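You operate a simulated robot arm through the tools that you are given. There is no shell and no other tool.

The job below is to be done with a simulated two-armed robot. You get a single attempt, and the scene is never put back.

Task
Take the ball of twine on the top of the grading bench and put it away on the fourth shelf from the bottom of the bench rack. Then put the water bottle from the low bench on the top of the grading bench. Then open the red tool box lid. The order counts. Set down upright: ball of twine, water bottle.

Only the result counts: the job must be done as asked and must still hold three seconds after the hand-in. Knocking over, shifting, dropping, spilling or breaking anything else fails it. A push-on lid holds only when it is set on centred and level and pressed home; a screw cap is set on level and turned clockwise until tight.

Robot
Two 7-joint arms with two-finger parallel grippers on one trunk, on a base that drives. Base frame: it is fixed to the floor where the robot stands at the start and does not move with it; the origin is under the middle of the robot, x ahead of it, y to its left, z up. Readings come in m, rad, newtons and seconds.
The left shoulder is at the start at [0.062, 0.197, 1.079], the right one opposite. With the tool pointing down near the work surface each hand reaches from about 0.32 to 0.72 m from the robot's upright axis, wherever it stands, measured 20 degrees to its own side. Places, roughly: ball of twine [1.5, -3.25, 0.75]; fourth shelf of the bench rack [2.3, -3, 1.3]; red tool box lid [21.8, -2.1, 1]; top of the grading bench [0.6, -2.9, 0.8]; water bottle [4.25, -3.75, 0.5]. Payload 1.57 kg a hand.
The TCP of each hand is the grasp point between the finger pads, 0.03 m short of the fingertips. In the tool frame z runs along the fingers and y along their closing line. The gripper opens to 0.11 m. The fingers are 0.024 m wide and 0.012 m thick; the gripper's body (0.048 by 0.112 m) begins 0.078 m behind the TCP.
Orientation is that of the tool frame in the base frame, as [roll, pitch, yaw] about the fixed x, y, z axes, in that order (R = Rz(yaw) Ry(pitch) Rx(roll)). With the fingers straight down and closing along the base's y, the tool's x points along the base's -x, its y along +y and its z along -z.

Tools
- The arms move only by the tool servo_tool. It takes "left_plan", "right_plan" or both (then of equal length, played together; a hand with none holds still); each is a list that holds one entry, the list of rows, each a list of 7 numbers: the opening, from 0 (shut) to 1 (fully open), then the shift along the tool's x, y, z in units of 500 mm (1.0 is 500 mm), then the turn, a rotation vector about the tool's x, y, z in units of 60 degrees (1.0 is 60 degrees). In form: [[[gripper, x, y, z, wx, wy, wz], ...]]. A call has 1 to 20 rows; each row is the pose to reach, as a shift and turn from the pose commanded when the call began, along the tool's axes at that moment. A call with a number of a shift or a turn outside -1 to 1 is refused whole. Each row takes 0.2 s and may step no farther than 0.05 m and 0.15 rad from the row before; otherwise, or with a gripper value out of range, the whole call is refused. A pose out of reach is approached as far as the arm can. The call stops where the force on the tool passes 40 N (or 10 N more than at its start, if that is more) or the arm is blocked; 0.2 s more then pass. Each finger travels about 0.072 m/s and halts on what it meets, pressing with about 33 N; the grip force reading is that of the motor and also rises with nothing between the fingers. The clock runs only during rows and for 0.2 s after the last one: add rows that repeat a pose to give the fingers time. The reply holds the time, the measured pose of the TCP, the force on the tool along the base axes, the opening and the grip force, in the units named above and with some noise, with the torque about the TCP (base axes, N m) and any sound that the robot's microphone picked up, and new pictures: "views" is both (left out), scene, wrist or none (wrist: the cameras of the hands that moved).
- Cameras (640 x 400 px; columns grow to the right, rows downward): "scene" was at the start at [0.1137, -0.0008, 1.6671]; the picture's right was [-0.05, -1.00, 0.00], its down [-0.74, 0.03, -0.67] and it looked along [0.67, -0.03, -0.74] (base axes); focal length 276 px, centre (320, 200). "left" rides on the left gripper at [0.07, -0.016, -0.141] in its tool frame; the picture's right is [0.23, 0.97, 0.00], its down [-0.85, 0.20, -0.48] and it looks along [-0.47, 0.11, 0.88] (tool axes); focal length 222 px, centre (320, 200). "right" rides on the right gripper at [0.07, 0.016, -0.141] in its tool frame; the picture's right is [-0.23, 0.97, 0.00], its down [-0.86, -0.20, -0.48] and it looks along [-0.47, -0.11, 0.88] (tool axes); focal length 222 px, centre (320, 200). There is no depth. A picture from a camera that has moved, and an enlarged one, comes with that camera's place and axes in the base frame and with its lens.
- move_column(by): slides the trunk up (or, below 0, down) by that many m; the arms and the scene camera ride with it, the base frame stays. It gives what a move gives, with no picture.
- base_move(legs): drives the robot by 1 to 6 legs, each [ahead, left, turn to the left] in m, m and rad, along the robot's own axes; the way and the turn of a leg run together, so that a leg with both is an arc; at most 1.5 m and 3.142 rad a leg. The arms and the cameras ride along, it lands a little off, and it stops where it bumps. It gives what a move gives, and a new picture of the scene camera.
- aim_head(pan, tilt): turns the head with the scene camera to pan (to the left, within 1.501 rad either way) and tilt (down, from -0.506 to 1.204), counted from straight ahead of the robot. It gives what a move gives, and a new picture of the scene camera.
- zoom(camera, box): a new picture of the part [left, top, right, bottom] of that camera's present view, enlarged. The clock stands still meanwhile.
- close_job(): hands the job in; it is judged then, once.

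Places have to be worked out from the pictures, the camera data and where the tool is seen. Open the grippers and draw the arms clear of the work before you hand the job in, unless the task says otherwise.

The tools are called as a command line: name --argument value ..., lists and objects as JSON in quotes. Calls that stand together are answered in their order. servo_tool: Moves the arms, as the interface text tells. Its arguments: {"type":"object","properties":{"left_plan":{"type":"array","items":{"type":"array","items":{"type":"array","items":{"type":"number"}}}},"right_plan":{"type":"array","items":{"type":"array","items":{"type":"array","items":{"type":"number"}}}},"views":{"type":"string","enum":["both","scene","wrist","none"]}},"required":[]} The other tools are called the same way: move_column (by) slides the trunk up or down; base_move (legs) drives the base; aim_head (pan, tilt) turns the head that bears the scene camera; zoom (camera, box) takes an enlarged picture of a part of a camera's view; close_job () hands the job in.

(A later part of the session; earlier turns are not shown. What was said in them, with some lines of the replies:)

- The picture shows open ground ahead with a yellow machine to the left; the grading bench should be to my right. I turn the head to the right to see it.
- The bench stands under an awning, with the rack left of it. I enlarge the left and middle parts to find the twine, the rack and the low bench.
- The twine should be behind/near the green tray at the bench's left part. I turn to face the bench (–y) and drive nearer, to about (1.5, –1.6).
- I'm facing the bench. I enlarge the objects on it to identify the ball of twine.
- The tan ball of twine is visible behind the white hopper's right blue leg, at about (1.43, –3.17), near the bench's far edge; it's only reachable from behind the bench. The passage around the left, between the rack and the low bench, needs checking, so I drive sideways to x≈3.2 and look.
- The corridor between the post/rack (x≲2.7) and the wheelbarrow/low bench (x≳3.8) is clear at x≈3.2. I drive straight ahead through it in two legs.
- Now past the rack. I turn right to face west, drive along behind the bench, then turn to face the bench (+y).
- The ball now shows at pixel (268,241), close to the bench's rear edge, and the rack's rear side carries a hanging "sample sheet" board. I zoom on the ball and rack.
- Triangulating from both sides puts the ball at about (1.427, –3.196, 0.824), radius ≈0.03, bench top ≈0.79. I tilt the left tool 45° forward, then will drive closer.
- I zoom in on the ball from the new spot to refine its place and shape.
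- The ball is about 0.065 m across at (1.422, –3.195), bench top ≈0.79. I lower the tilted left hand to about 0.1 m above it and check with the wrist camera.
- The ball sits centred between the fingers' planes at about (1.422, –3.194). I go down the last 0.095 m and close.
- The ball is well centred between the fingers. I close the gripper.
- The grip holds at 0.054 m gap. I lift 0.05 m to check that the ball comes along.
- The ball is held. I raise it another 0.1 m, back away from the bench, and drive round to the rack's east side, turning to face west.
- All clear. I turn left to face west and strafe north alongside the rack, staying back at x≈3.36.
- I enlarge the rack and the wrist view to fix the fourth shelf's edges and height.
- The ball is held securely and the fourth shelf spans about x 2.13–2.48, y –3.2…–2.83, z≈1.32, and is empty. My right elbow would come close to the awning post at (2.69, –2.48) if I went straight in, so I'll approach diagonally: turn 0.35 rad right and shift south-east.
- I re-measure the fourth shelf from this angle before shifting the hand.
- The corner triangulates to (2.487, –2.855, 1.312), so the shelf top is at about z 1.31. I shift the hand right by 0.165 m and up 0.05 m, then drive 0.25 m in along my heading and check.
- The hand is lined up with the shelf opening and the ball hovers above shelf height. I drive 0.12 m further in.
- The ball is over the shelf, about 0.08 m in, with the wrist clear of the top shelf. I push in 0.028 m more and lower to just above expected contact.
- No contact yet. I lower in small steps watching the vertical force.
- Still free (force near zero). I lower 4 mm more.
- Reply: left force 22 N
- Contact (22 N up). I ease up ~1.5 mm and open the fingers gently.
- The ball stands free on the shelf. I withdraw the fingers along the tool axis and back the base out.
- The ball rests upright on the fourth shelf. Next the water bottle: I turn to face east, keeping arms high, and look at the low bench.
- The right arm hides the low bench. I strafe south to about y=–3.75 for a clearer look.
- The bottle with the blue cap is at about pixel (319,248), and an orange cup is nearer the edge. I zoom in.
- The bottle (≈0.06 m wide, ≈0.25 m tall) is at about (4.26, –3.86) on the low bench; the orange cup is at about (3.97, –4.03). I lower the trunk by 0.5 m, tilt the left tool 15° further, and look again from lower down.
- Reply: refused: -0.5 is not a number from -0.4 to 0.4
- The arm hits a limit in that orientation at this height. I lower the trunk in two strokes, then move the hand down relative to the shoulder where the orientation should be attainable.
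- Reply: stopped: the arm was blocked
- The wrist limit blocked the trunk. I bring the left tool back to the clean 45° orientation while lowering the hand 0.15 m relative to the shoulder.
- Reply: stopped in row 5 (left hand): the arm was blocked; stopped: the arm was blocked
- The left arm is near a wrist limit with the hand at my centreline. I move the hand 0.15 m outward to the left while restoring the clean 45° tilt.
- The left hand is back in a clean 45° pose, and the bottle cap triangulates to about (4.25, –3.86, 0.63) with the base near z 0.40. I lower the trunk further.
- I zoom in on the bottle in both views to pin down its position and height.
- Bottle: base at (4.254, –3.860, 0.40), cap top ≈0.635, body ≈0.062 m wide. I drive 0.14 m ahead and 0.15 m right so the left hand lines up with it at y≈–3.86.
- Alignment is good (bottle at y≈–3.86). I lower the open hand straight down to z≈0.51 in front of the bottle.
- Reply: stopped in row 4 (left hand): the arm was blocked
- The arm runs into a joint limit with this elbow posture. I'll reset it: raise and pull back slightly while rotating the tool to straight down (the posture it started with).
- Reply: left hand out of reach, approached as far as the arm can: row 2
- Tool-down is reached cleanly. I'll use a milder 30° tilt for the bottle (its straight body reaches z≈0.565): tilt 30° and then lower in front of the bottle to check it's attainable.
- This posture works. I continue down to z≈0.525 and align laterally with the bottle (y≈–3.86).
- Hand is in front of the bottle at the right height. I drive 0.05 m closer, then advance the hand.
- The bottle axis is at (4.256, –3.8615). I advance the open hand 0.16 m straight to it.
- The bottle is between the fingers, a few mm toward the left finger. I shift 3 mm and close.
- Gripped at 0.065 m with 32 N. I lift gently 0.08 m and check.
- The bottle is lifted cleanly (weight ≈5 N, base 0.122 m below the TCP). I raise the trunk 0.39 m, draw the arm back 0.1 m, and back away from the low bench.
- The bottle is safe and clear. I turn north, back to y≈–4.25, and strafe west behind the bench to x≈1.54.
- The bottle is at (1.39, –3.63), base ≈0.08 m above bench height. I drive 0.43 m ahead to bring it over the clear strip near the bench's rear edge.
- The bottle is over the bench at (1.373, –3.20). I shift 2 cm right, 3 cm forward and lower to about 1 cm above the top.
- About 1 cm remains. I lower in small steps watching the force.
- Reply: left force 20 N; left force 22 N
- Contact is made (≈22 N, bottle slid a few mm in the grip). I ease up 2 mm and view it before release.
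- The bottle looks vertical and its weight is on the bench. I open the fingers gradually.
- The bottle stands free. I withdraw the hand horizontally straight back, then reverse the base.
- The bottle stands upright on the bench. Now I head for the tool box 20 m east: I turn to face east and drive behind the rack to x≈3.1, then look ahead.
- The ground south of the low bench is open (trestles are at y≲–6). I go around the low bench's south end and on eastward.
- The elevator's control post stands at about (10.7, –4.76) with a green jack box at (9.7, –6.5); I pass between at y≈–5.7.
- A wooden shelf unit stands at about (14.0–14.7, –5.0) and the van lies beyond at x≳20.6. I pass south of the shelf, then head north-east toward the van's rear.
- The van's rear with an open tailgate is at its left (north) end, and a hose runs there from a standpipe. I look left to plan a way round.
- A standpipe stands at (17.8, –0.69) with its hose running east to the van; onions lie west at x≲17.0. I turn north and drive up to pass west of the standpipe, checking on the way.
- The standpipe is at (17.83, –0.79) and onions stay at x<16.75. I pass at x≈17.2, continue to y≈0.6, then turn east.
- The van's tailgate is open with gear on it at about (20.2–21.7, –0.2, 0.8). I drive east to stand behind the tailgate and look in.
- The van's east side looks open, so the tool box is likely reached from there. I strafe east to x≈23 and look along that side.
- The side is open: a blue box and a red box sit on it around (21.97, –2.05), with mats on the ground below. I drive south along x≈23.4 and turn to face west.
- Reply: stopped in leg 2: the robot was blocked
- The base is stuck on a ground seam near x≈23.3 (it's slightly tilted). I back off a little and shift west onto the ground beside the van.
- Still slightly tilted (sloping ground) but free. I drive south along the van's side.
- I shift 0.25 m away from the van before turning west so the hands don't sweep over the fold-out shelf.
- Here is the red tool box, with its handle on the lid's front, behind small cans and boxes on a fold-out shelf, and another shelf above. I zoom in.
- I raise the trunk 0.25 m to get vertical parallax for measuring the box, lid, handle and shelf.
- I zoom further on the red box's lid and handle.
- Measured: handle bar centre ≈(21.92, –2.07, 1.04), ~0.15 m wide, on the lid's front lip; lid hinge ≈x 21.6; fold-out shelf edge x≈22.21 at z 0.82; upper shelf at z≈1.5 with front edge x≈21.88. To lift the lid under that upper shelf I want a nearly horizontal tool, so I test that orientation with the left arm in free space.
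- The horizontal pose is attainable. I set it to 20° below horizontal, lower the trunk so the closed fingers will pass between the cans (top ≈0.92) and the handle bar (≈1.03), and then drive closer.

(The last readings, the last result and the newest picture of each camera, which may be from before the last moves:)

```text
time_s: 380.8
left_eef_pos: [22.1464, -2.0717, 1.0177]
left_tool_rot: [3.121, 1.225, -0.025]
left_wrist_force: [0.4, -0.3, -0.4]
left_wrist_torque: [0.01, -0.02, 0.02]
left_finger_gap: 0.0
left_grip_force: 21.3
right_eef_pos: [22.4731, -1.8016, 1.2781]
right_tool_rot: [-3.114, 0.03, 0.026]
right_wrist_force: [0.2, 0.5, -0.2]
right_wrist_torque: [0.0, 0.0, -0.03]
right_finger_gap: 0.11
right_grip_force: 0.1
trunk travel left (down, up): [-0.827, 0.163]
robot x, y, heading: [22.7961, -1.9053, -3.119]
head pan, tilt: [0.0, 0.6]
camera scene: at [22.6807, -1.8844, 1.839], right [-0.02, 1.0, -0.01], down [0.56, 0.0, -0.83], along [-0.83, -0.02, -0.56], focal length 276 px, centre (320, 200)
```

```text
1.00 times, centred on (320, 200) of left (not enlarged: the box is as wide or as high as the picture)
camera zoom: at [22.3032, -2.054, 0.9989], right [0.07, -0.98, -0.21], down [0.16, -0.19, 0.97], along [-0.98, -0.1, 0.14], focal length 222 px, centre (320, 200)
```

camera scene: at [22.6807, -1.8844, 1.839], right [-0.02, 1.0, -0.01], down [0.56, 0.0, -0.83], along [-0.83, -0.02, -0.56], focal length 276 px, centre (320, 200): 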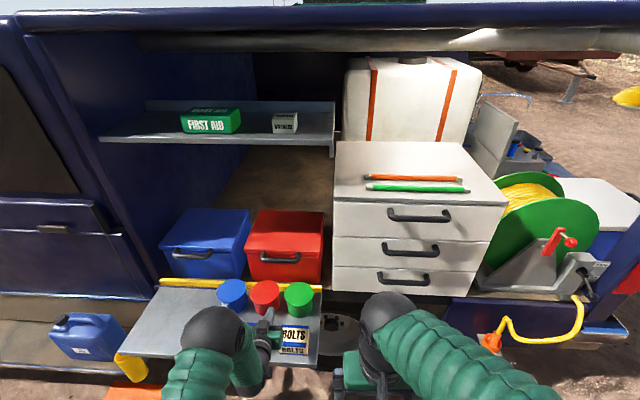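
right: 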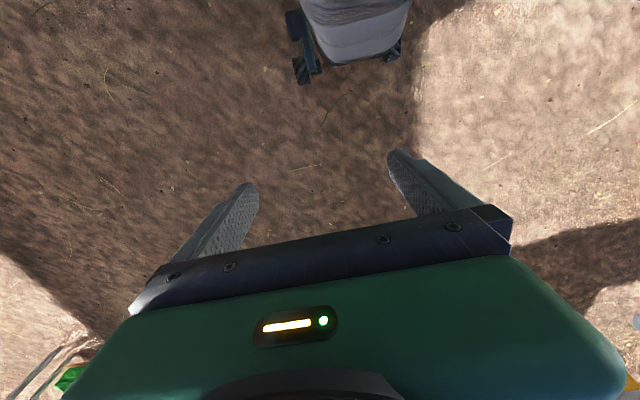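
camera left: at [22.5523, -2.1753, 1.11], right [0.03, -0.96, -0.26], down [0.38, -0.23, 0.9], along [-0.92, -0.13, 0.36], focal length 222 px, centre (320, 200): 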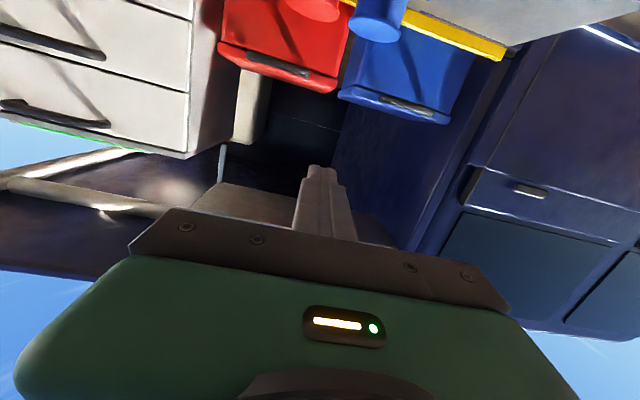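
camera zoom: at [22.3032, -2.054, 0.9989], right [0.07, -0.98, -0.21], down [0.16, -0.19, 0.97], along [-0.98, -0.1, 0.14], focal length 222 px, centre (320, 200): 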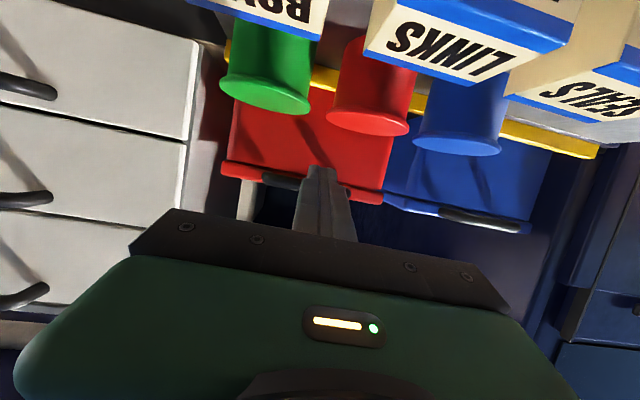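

Good view. I zoom on the red box from here to refine the bar's position relative to the fingers.

zoom --camera "scene" --box '[220, 200, 340, 300]'

zoom --camera "left" --box '[200, 100, 420, 240]'

```text
4.00 times, centred on (280, 250) of scene
camera zoom: at [22.6807, -1.8844, 1.839], right [-0.02, 1.0, -0.01], down [0.56, 0.0, -0.83], along [-0.83, -0.02, -0.56], focal length 1106 px, centre (480, 0)
```

zoom: 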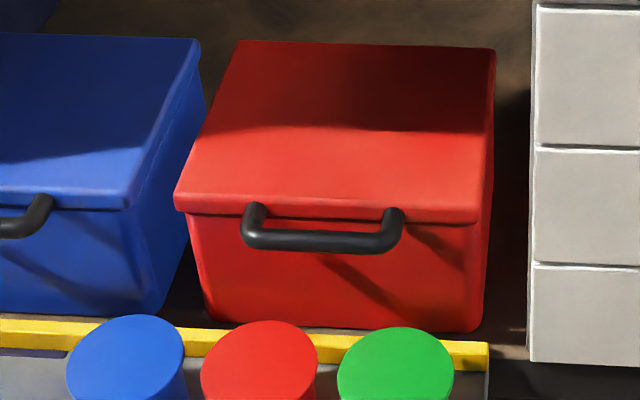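

```text
2.86 times, centred on (310, 170) of left
camera zoom: at [22.3032, -2.054, 0.9989], right [0.07, -0.98, -0.21], down [0.16, -0.19, 0.97], along [-0.98, -0.1, 0.14], focal length 635 px, centre (349, 286)
```

zoom: 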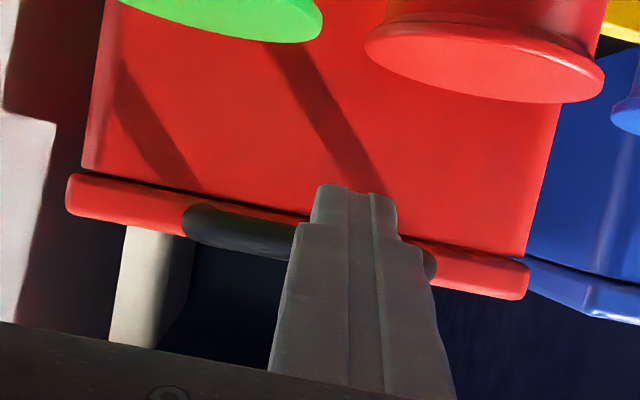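

The bar's centre is at (21.92, –2.062, 1.033); the fingers are aligned to pass between the red and green cans. I pull the hand back 0.1 m and down 2 cm, then drive 0.225 m closer.

servo_tool --left_plan '[[[0.0, 0.035, 0, -0.058, 0, 0, 0], [0.0, 0.07, 0, -0.116, 0, 0, 0], [0.0, 0.106, 0, -0.174, 0, 0, 0], [0.0, 0.106, 0, -0.174, 0, 0, 0]]]' --views "none"

base_move --legs '[[0.2, 0, -0.01]]'

zoom --camera "left" --box '[160, 60, 480, 260]'

```text
time_s: 381.8
left_eef_pos: [22.2427, -2.0904, 0.993]
left_tool_rot: [-3.112, 1.22, 0.023]
left_wrist_force: [0.4, -0.6, 0.0]
left_wrist_torque: [0.03, 0.02, -0.05]
left_finger_gap: 0.0
left_grip_force: 21.5
right_eef_pos: [22.4687, -1.825, 1.2779]
right_tool_rot: [-3.096, 0.024, 0.032]
right_wrist_force: [-0.6, -0.6, -0.5]
right_wrist_torque: [-0.01, 0.01, -0.04]
right_finger_gap: 0.1099
right_grip_force: 0.1
trunk travel left (down, up): [-0.827, 0.163]
robot x, y, heading: [22.7982, -1.908, -3.122]
head pan, tilt: [0.0, 0.6]
```

```text
time_s: 383.4
left_eef_pos: [22.0466, -2.0786, 0.9985]
left_tool_rot: [-3.134, 1.222, -0.009]
left_wrist_force: [-0.2, -0.3, 0.5]
left_wrist_torque: [-0.01, 0.02, 0.0]
left_finger_gap: 0.0002
left_grip_force: 21.3
right_eef_pos: [22.2775, -1.8129, 1.2784]
right_tool_rot: [-3.105, 0.031, 0.021]
right_wrist_force: [-0.3, -0.3, 0.0]
right_wrist_torque: [0.0, 0.05, -0.02]
right_finger_gap: 0.1098
right_grip_force: 0.0
trunk travel left (down, up): [-0.827, 0.163]
robot x, y, heading: [22.5978, -1.9085, -3.129]
head pan, tilt: [0.0, 0.6]
camera scene: at [22.4843, -1.9013, 1.8392], right [-0.01, 1.0, 0.0], down [0.56, 0.0, -0.83], along [-0.83, -0.01, -0.56], focal length 276 px, centre (320, 200)
```

scene: 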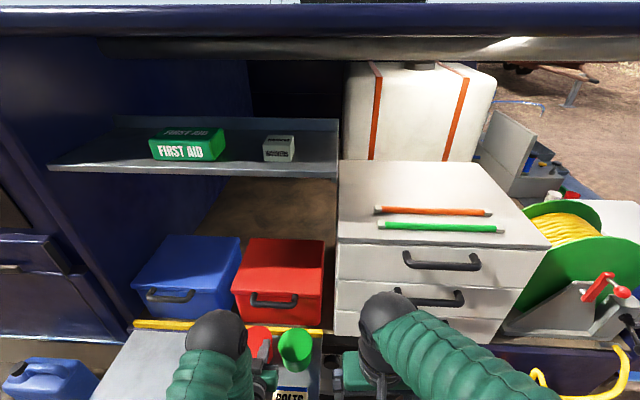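

```text
2.00 times, centred on (320, 160) of left
camera zoom: at [22.2035, -2.0624, 0.9792], right [0.06, -0.97, -0.22], down [0.16, -0.2, 0.97], along [-0.99, -0.1, 0.14], focal length 444 px, centre (320, 280)
```

zoom: 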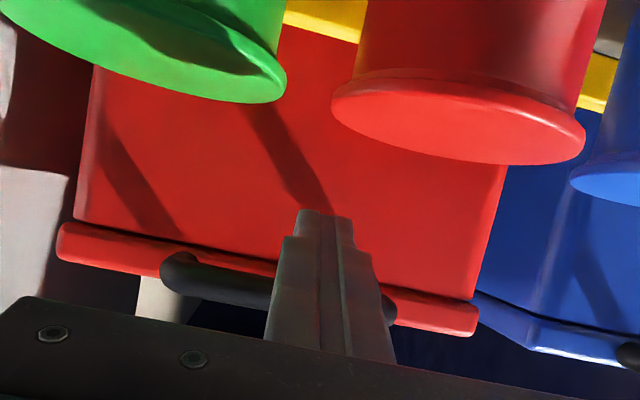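

Aligned. I advance horizontally 0.117 m so the fingertips pass under the bar, shifting 1 cm toward its centre.

servo_tool --left_plan '[[[0.0, -0.02, -0.01, 0.055, 0, 0, 0], [0.0, -0.04, -0.02, 0.11, 0, 0, 0], [0.0, -0.06, -0.027, 0.165, 0, 0, 0], [0.0, -0.08, -0.027, 0.219, 0, 0, 0], [0.0, -0.08, -0.027, 0.219, 0, 0, 0]]]' --views "both"

zoom --camera "scene" --box '[210, 220, 350, 350]'

```text
time_s: 384.6
left_eef_pos: [21.9264, -2.0688, 0.9964]
left_tool_rot: [-3.117, 1.222, 0.008]
left_wrist_force: [0.1, -1.1, 0.0]
left_wrist_torque: [0.01, -0.02, 0.0]
left_finger_gap: 0.0001
left_grip_force: 21.5
right_eef_pos: [22.2738, -1.8195, 1.2782]
right_tool_rot: [-3.097, 0.028, 0.022]
right_wrist_force: [-0.1, 0.1, 0.5]
right_wrist_torque: [0.02, 0.02, 0.01]
right_finger_gap: 0.1103
right_grip_force: 0.1
trunk travel left (down, up): [-0.827, 0.163]
robot x, y, heading: [22.5972, -1.9083, -3.129]
head pan, tilt: [0.0, 0.6]
camera scene: at [22.477, -1.9127, 1.8387], right [-0.01, 1.0, 0.0], down [0.57, 0.01, -0.82], along [-0.82, -0.01, -0.57], focal length 276 px, centre (320, 200)
camera left: at [22.0842, -2.0538, 0.9776], right [0.07, -0.97, -0.22], down [0.15, -0.21, 0.97], along [-0.99, -0.1, 0.14], focal length 222 px, centre (320, 200)
```

scene: 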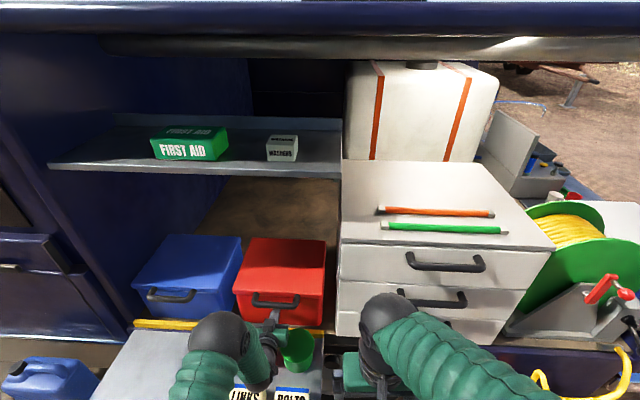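
left: 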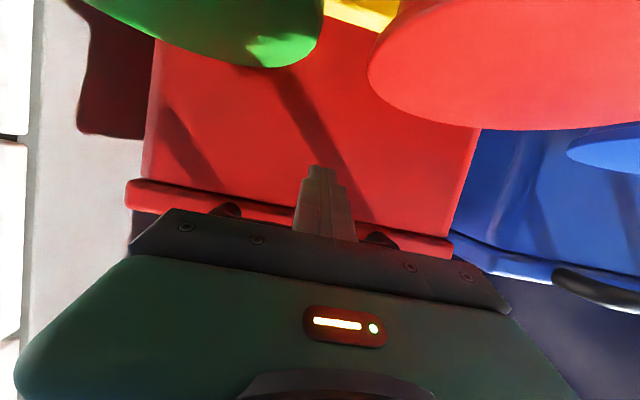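

```text
3.08 times, centred on (280, 285) of scene
camera zoom: at [22.477, -1.9127, 1.8387], right [-0.01, 1.0, 0.0], down [0.57, 0.01, -0.82], along [-0.82, -0.01, -0.57], focal length 850 px, centre (443, -62)
```

zoom: 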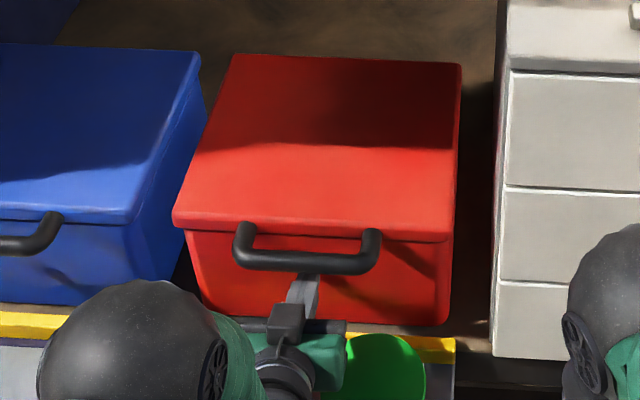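

The closed fingers are under the bar, between its legs. I lift along the lid's arc (hinge ≈(21.62, 1.03), radius 0.30) to about 20° and check that the lid follows.

servo_tool --left_plan '[[[0.0, -0.0294, 0, -0.0128, 0, 0, 0], [0.0, -0.0788, 0, -0.0287, 0, -0.0167, 0], [0.0, -0.1303, 0, -0.0385, 0, -0.0333, 0], [0.0, -0.1821, 0, -0.0441, 0, -0.0583, 0], [0.0, -0.2345, 0, -0.0453, 0, -0.0833, 0], [0.0, -0.2345, 0, -0.0453, 0, -0.0833, 0]]]' --views "both"

zoom --camera "scene" --box '[210, 220, 350, 350]'

```text
time_s: 386.0
left_eef_pos: [21.9083, -2.0669, 1.1152]
left_tool_rot: [-3.12, 1.31, 0.007]
left_wrist_force: [6.8, 0.6, 0.3]
left_wrist_torque: [-0.01, 0.06, -0.03]
left_finger_gap: 0.0001
left_grip_force: 21.3
right_eef_pos: [22.276, -1.8186, 1.2785]
right_tool_rot: [-3.101, 0.03, 0.021]
right_wrist_force: [-0.7, -0.4, 0.8]
right_wrist_torque: [-0.03, 0.01, 0.03]
right_finger_gap: 0.1097
right_grip_force: 0.1
trunk travel left (down, up): [-0.827, 0.163]
robot x, y, heading: [22.5959, -1.9086, -3.131]
head pan, tilt: [0.0, 0.6]
camera scene: at [22.4802, -1.9082, 1.8389], right [-0.01, 1.0, 0.0], down [0.56, 0.01, -0.83], along [-0.82, -0.01, -0.56], focal length 276 px, centre (320, 200)
camera left: at [22.0632, -2.0507, 1.083], right [0.05, -0.97, -0.23], down [0.24, -0.21, 0.95], along [-0.97, -0.1, 0.22], focal length 222 px, centre (320, 200)
```

scene: 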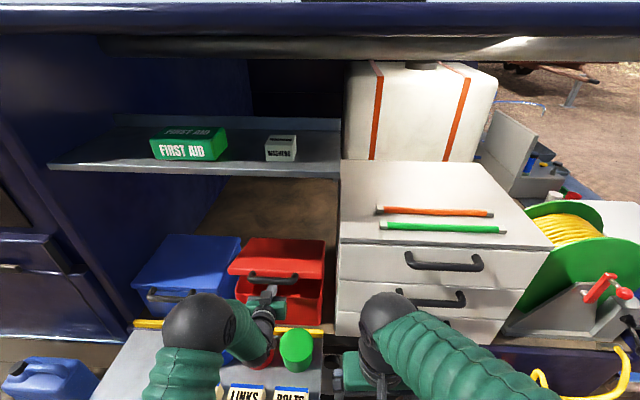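
left: 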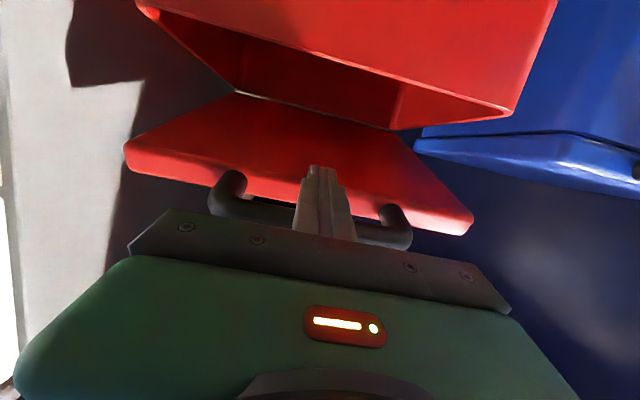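

```text
3.08 times, centred on (280, 285) of scene
camera zoom: at [22.4802, -1.9082, 1.8389], right [-0.01, 1.0, 0.0], down [0.56, 0.01, -0.83], along [-0.82, -0.01, -0.56], focal length 850 px, centre (443, -62)
```

zoom: 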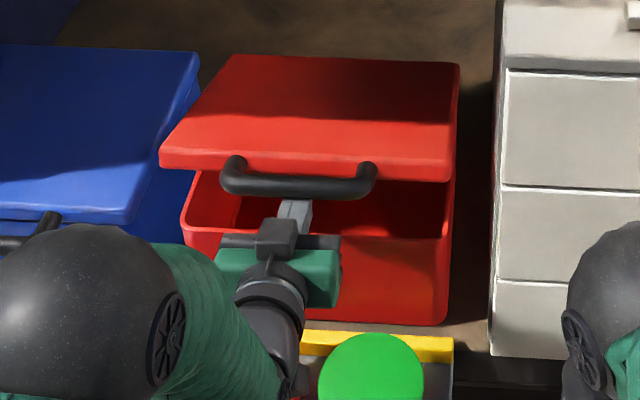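

The lid is opening (about 20°) and follows the fingers. I continue along the arc to about 50°, levelling the tool as it rises.

servo_tool --left_plan '[[[0.0, -0.052, 0, 0.008, 0, -0.025, 0], [0.0, -0.1032, 0, 0.0204, 0, -0.05, 0], [0.0, -0.1532, 0, 0.0374, 0, -0.075, 0], [0.0, -0.2016, 0, 0.0586, 0, -0.1, 0], [0.0, -0.2482, 0, 0.0838, 0, -0.125, 0], [0.0, -0.2924, 0, 0.113, 0, -0.15, 0], [0.0, -0.2924, 0, 0.113, 0, -0.15, 0]]]' --views "both"

zoom --camera "scene" --box '[210, 200, 350, 330]'

```text
time_s: 387.6
left_eef_pos: [21.8207, -2.0641, 1.2378]
left_tool_rot: [-3.105, 1.458, 0.024]
left_wrist_force: [0.3, 0.6, 0.4]
left_wrist_torque: [-0.02, 0.02, 0.03]
left_finger_gap: 0.0001
left_grip_force: 21.3
right_eef_pos: [22.2781, -1.8161, 1.2799]
right_tool_rot: [-3.101, 0.032, 0.022]
right_wrist_force: [0.7, 0.8, -0.9]
right_wrist_torque: [-0.02, 0.02, 0.02]
right_finger_gap: 0.1102
right_grip_force: 0.0
trunk travel left (down, up): [-0.827, 0.163]
robot x, y, heading: [22.5976, -1.9095, -3.132]
head pan, tilt: [0.0, 0.6]
camera scene: at [22.4853, -1.9061, 1.8388], right [-0.01, 1.0, 0.0], down [0.56, 0.01, -0.83], along [-0.83, -0.01, -0.56], focal length 276 px, centre (320, 200)
camera left: at [21.9698, -2.0486, 1.1825], right [0.01, -0.97, -0.23], down [0.38, -0.21, 0.9], along [-0.93, -0.1, 0.36], focal length 222 px, centre (320, 200)
```

scene: 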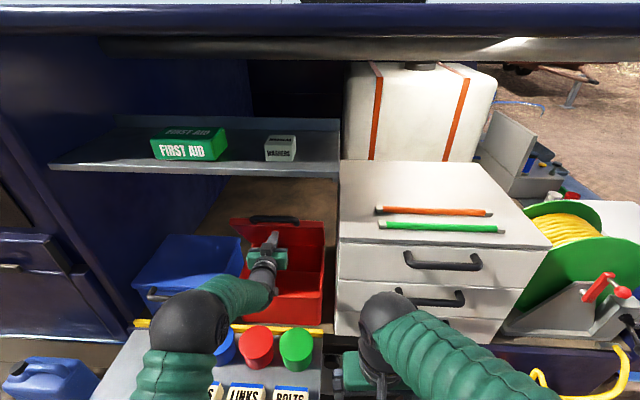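
left: 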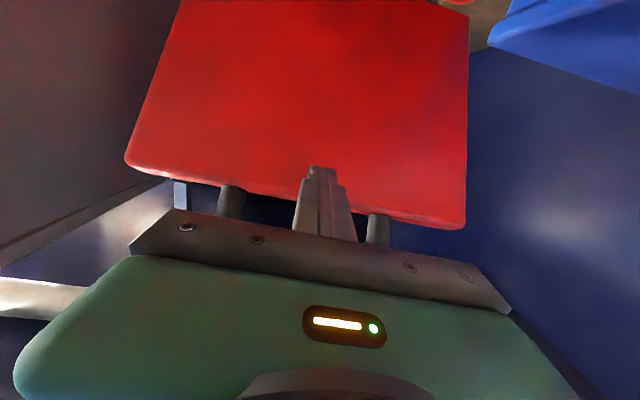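

```text
3.08 times, centred on (280, 265) of scene
camera zoom: at [22.4853, -1.9061, 1.8388], right [-0.01, 1.0, 0.0], down [0.56, 0.01, -0.83], along [-0.83, -0.01, -0.56], focal length 850 px, centre (443, 0)
```

zoom: 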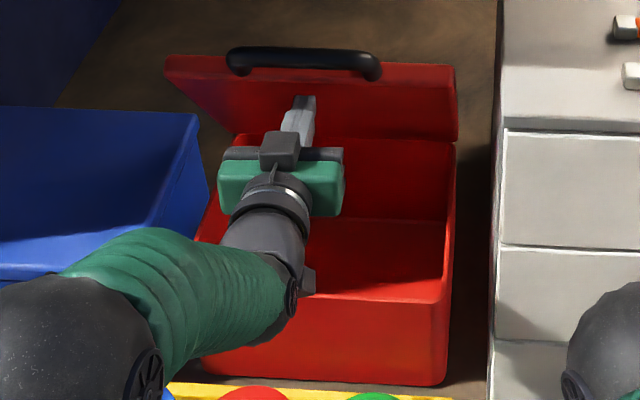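

The lid is at about 55° and stays there by itself. I keep following the arc, pushing up and back to about 80°.

servo_tool --left_plan '[[[0.0, -0.036, 0, 0.039, 0, -0.025, 0], [0.0, -0.0686, 0, 0.0811, 0, -0.05, 0], [0.0, -0.0977, 0, 0.1259, 0, -0.075, 0], [0.0, -0.1228, 0, 0.1731, 0, -0.1, 0], [0.0, -0.1437, 0, 0.2212, 0, -0.1, 0], [0.0, -0.1594, 0, 0.271, 0, -0.1, 0], [0.0, -0.1594, 0, 0.271, 0, -0.1, 0]]]' --views "both"

zoom --camera "scene" --box '[210, 180, 350, 310]'

```text
time_s: 389.2
left_eef_pos: [21.6711, -2.062, 1.3041]
left_tool_rot: [-2.003, 1.564, 1.118]
left_wrist_force: [-0.2, 0.1, -0.1]
left_wrist_torque: [0.0, 0.01, -0.01]
left_finger_gap: 0.0001
left_grip_force: 21.8
right_eef_pos: [22.2723, -1.8166, 1.2787]
right_tool_rot: [-3.104, 0.026, 0.021]
right_wrist_force: [0.1, -0.2, 0.3]
right_wrist_torque: [-0.01, 0.02, 0.0]
right_finger_gap: 0.1101
right_grip_force: 0.1
trunk travel left (down, up): [-0.827, 0.163]
robot x, y, heading: [22.5962, -1.9118, -3.125]
head pan, tilt: [0.0, 0.6]
camera scene: at [22.4743, -1.908, 1.8385], right [-0.01, 1.0, 0.0], down [0.57, 0.01, -0.82], along [-0.82, -0.01, -0.57], focal length 276 px, centre (320, 200)
camera left: at [21.8125, -2.0464, 1.2329], right [-0.02, -0.97, -0.23], down [0.47, -0.21, 0.86], along [-0.88, -0.1, 0.46], focal length 222 px, centre (320, 200)
```

scene: 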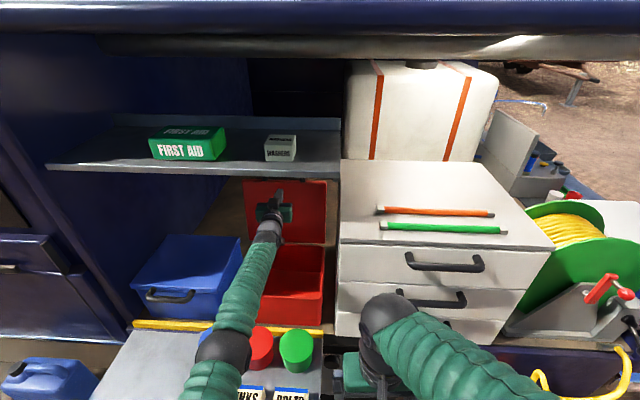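
left: 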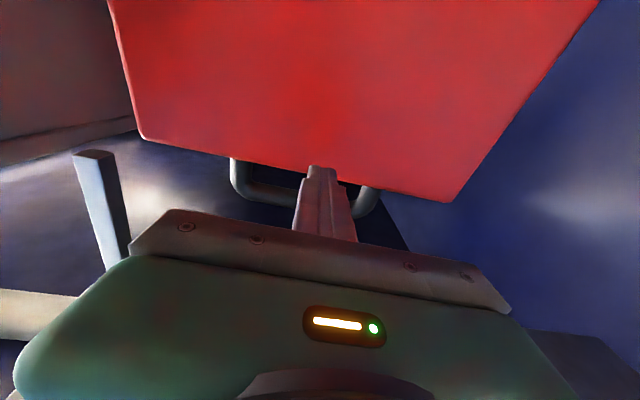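

```text
3.08 times, centred on (280, 245) of scene
camera zoom: at [22.4743, -1.908, 1.8385], right [-0.01, 1.0, 0.0], down [0.57, 0.01, -0.82], along [-0.82, -0.01, -0.57], focal length 850 px, centre (443, 62)
```

zoom: 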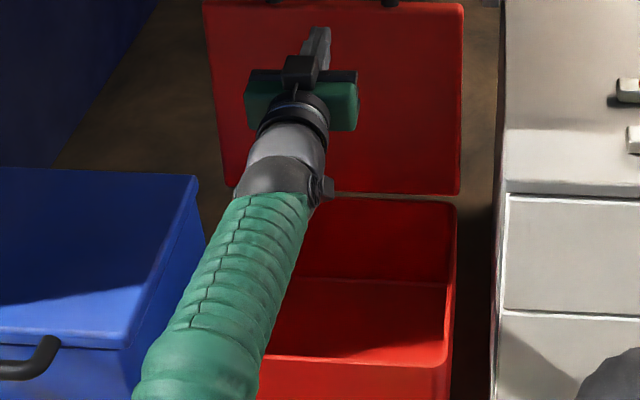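

The lid now stands roughly vertical or slightly past it. I look closer at its upper edge before withdrawing.

zoom --camera "scene" --box '[210, 150, 350, 250]'

```text
4.00 times, centred on (280, 200) of scene
camera zoom: at [22.4743, -1.908, 1.8385], right [-0.01, 1.0, 0.0], down [0.57, 0.01, -0.82], along [-0.82, -0.01, -0.57], focal length 1106 px, centre (480, 200)
```

zoom: 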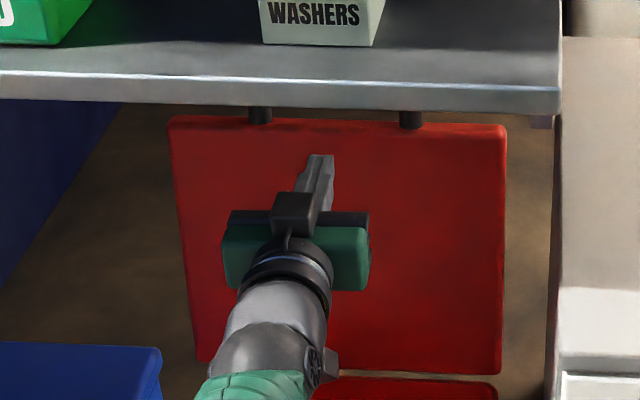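

The lid is upright, about 90–95°. I nudge it 4 cm further back with the fingertips to leave it safely past vertical.

servo_tool --left_plan '[[[0.0, 0, 0, 0.02, 0, 0, 0], [0.0, 0, 0, 0.04, 0, 0, 0], [0.0, 0, 0, 0.06, 0, 0, 0], [0.0, 0, 0, 0.08, 0, 0, 0], [0.0, 0, 0, 0.08, 0, 0, 0]]]' --views "wrist"

zoom --camera "scene" --box '[210, 150, 350, 250]'

```text
time_s: 390.4
left_eef_pos: [21.6725, -2.063, 1.3048]
left_tool_rot: [-1.663, 1.566, 1.464]
left_wrist_force: [0.1, -0.5, -0.2]
left_wrist_torque: [-0.02, 0.0, 0.01]
left_finger_gap: 0.0003
left_grip_force: 21.5
left hand out of reach, approached as far as the arm can: row 1, 2, 3, 4, 5
right_eef_pos: [22.2728, -1.8175, 1.2784]
right_tool_rot: [-3.102, 0.027, 0.022]
right_wrist_force: [0.5, -0.1, -0.7]
right_wrist_torque: [0.0, 0.01, 0.01]
right_finger_gap: 0.1099
right_grip_force: 0.0
trunk travel left (down, up): [-0.827, 0.163]
robot x, y, heading: [22.5958, -1.9081, -3.128]
head pan, tilt: [0.0, 0.6]
camera left: at [21.813, -2.048, 1.2345], right [-0.01, -0.97, -0.23], down [0.48, -0.21, 0.85], along [-0.88, -0.1, 0.46], focal length 222 px, centre (320, 200)
```

left: 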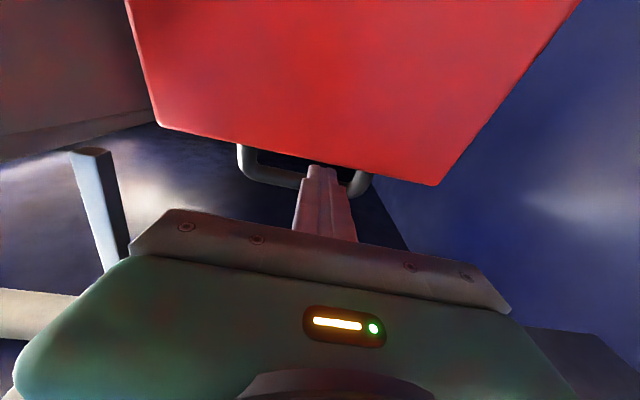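

```text
4.00 times, centred on (280, 200) of scene
camera zoom: at [22.4754, -1.9081, 1.8386], right [-0.01, 1.0, 0.0], down [0.57, 0.01, -0.82], along [-0.82, -0.01, -0.57], focal length 1106 px, centre (480, 200)
```

zoom: 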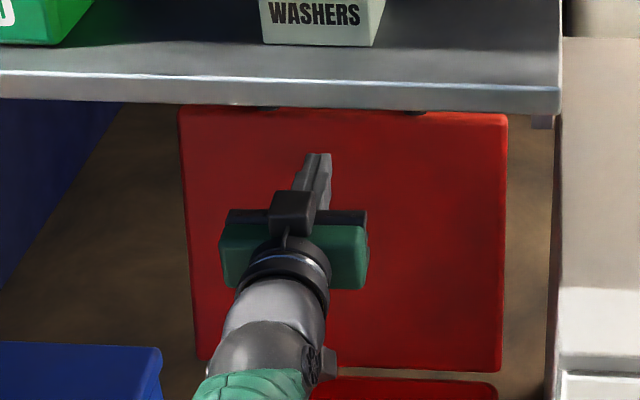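

The arm is at its limit, but the lid is past vertical and settling further back on its own. I withdraw the hand straight back.

servo_tool --left_plan '[[[0.0, 0, 0, -0.08, 0, 0, 0], [0.0, 0, 0, -0.16, 0, 0, 0], [0.0, 0, 0, -0.24, 0, 0, 0], [0.0, 0, 0, -0.32, 0, 0, 0], [0.0, 0, 0, -0.4, 0, 0, 0], [0.0, 0, 0, -0.48, 0, 0, 0], [0.0, 0, 0, -0.56, 0, 0, 0], [0.0, 0, 0, -0.64, 0, 0, 0], [0.0, 0, 0, -0.72, 0, 0, 0], [0.0, 0, 0, -0.72, 0, 0, 0]]]' --views "both"

zoom --camera "scene" --box '[200, 130, 360, 350]'

```text
time_s: 392.6
left_eef_pos: [22.0347, -2.0698, 1.3038]
left_tool_rot: [-1.66, 1.566, 1.47]
left_wrist_force: [-0.5, -0.4, -0.3]
left_wrist_torque: [0.03, 0.02, -0.01]
left_finger_gap: 0.0
left_grip_force: 20.9
right_eef_pos: [22.2713, -1.8176, 1.278]
right_tool_rot: [-3.102, 0.026, 0.02]
right_wrist_force: [-0.6, -0.5, 0.4]
right_wrist_torque: [-0.03, 0.05, -0.02]
right_finger_gap: 0.1102
right_grip_force: 0.1
trunk travel left (down, up): [-0.827, 0.163]
robot x, y, heading: [22.5948, -1.9091, -3.131]
head pan, tilt: [0.0, 0.6]
camera scene: at [22.4771, -1.908, 1.8387], right [-0.01, 1.0, 0.0], down [0.57, 0.01, -0.82], along [-0.82, -0.01, -0.57], focal length 276 px, centre (320, 200)
camera left: at [22.1766, -2.0541, 1.2337], right [-0.01, -0.97, -0.23], down [0.48, -0.21, 0.85], along [-0.88, -0.1, 0.46], focal length 222 px, centre (320, 200)
```

scene: 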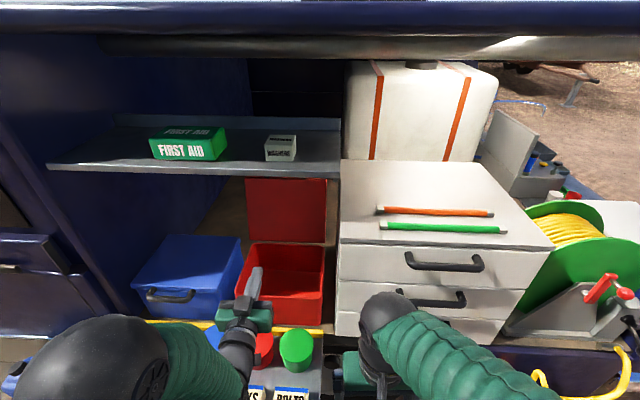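
left: 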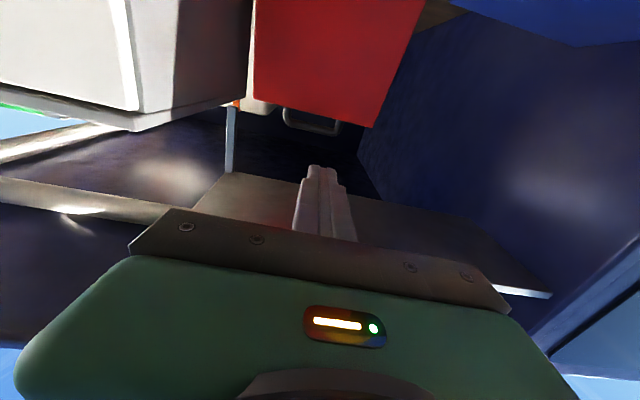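

```text
1.82 times, centred on (280, 240) of scene
camera zoom: at [22.4771, -1.908, 1.8387], right [-0.01, 1.0, 0.0], down [0.57, 0.01, -0.82], along [-0.82, -0.01, -0.57], focal length 502 px, centre (393, 127)
```

zoom: 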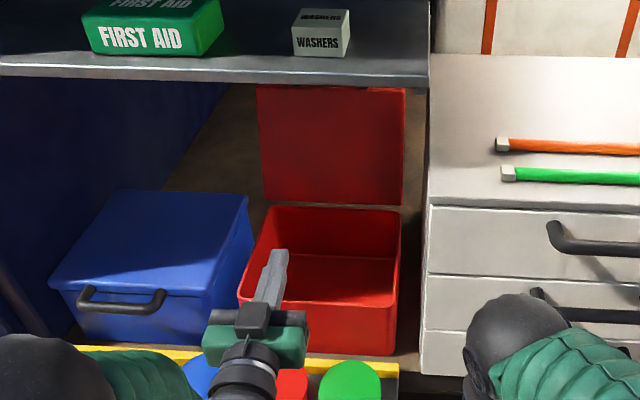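

The lid stands open past vertical and the hand is free. I reverse the base clear of the van and check the lid stays.

base_move --legs '[[-0.42, 0, 0]]'

zoom --camera "scene" --box '[180, 80, 400, 300]'

```text
time_s: 395.2
left_eef_pos: [22.4571, -2.0648, 1.3041]
left_tool_rot: [-1.995, 1.566, 1.135]
left_wrist_force: [-0.1, 0.3, -0.2]
left_wrist_torque: [-0.01, 0.03, 0.01]
left_finger_gap: 0.0001
left_grip_force: 21.1
right_eef_pos: [22.6964, -1.8121, 1.278]
right_tool_rot: [-3.103, 0.025, 0.022]
right_wrist_force: [0.5, 0.0, -0.8]
right_wrist_torque: [-0.03, 0.03, 0.01]
right_finger_gap: 0.1099
right_grip_force: 0.1
trunk travel left (down, up): [-0.827, 0.163]
robot x, y, heading: [23.0207, -1.9002, -3.127]
head pan, tilt: [0.0, 0.6]
camera scene: at [22.8977, -1.903, 1.8384], right [-0.01, 1.0, 0.0], down [0.57, 0.01, -0.82], along [-0.82, -0.01, -0.57], focal length 276 px, centre (320, 200)
```

scene: 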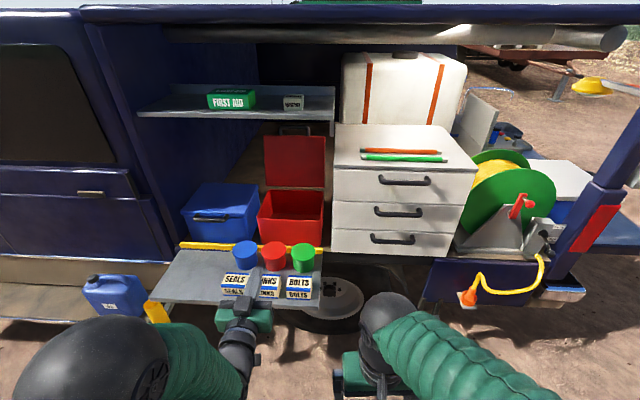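

```text
1.82 times, centred on (290, 190) of scene
camera zoom: at [22.8977, -1.903, 1.8384], right [-0.01, 1.0, 0.0], down [0.57, 0.01, -0.82], along [-0.82, -0.01, -0.57], focal length 502 px, centre (374, 218)
```

zoom: 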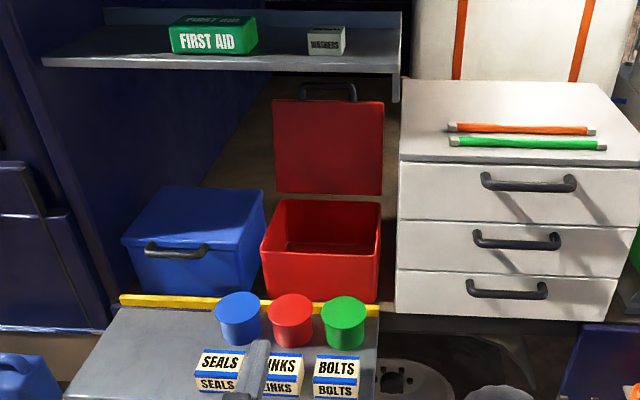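

The lid stays open and everything around is undisturbed. I open the left gripper (free air) and check once more before handing in.

servo_tool --left_plan '[[[0.3, 0, 0, -0.05, 0, 0, 0], [0.6, 0, 0, -0.1, 0, 0, 0], [1, 0, 0, -0.1, 0, 0, 0], [1, 0, 0, -0.1, 0, 0, 0], [1, 0, 0, -0.1, 0, 0, 0], [1, 0, 0, -0.1, 0, 0, 0]]]' --views "scene"

```text
time_s: 396.6
left_eef_pos: [22.4777, -2.0645, 1.3051]
left_tool_rot: [-1.644, 1.566, 1.485]
left_wrist_force: [-0.2, 0.4, 0.3]
left_wrist_torque: [-0.02, 0.0, 0.01]
left_finger_gap: 0.1101
left_grip_force: 0.0
left hand out of reach, approached as far as the arm can: row 1, 2, 3, 4, 5, 6
right_eef_pos: [22.6974, -1.8126, 1.2798]
right_tool_rot: [-3.103, 0.027, 0.02]
right_wrist_force: [-0.3, -0.1, 0.0]
right_wrist_torque: [0.0, 0.0, -0.03]
right_finger_gap: 0.11
right_grip_force: 0.0
trunk travel left (down, up): [-0.827, 0.163]
robot x, y, heading: [23.0218, -1.8988, -3.132]
head pan, tilt: [0.0, 0.6]
camera scene: at [22.9013, -1.9029, 1.8387], right [-0.01, 1.0, 0.0], down [0.57, 0.01, -0.82], along [-0.82, -0.01, -0.57], focal length 276 px, centre (320, 200)
```

scene: 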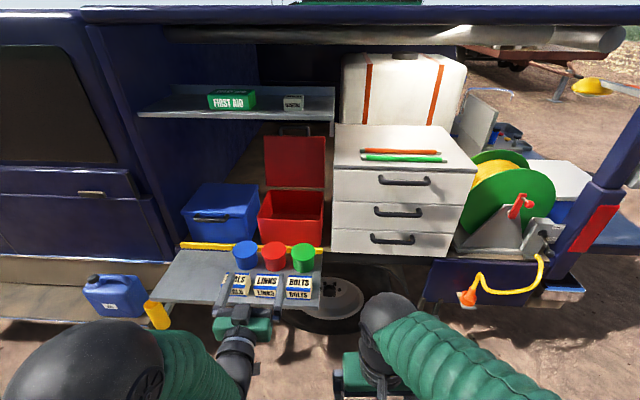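

All three tasks are done: the twine is upright on the fourth shelf, the bottle is upright on the bench, and the red tool box lid stays open. Both grippers are open and clear of the work, so I hand the job in.

close_job

```text
The job is handed in.
```

I did all three tasks in the order you asked and handed the job in. The hand-in reply did not include a verdict.

- **Ball of twine:** it is upright on the fourth shelf of the bench rack, about 0.1 m in from the east edge.
- **Water bottle:** it is upright on the grading bench, near the rear edge, close to where the twine had been.
- **Red tool box:** the lid is open just past vertical. It was still open when I last looked, a few seconds after I drew the hand away.

Nothing I could see was knocked over or shifted. The base was blocked once on uneven ground beside the van, and I backed off and drove around it. Both grippers are open and the arms are clear of the work.
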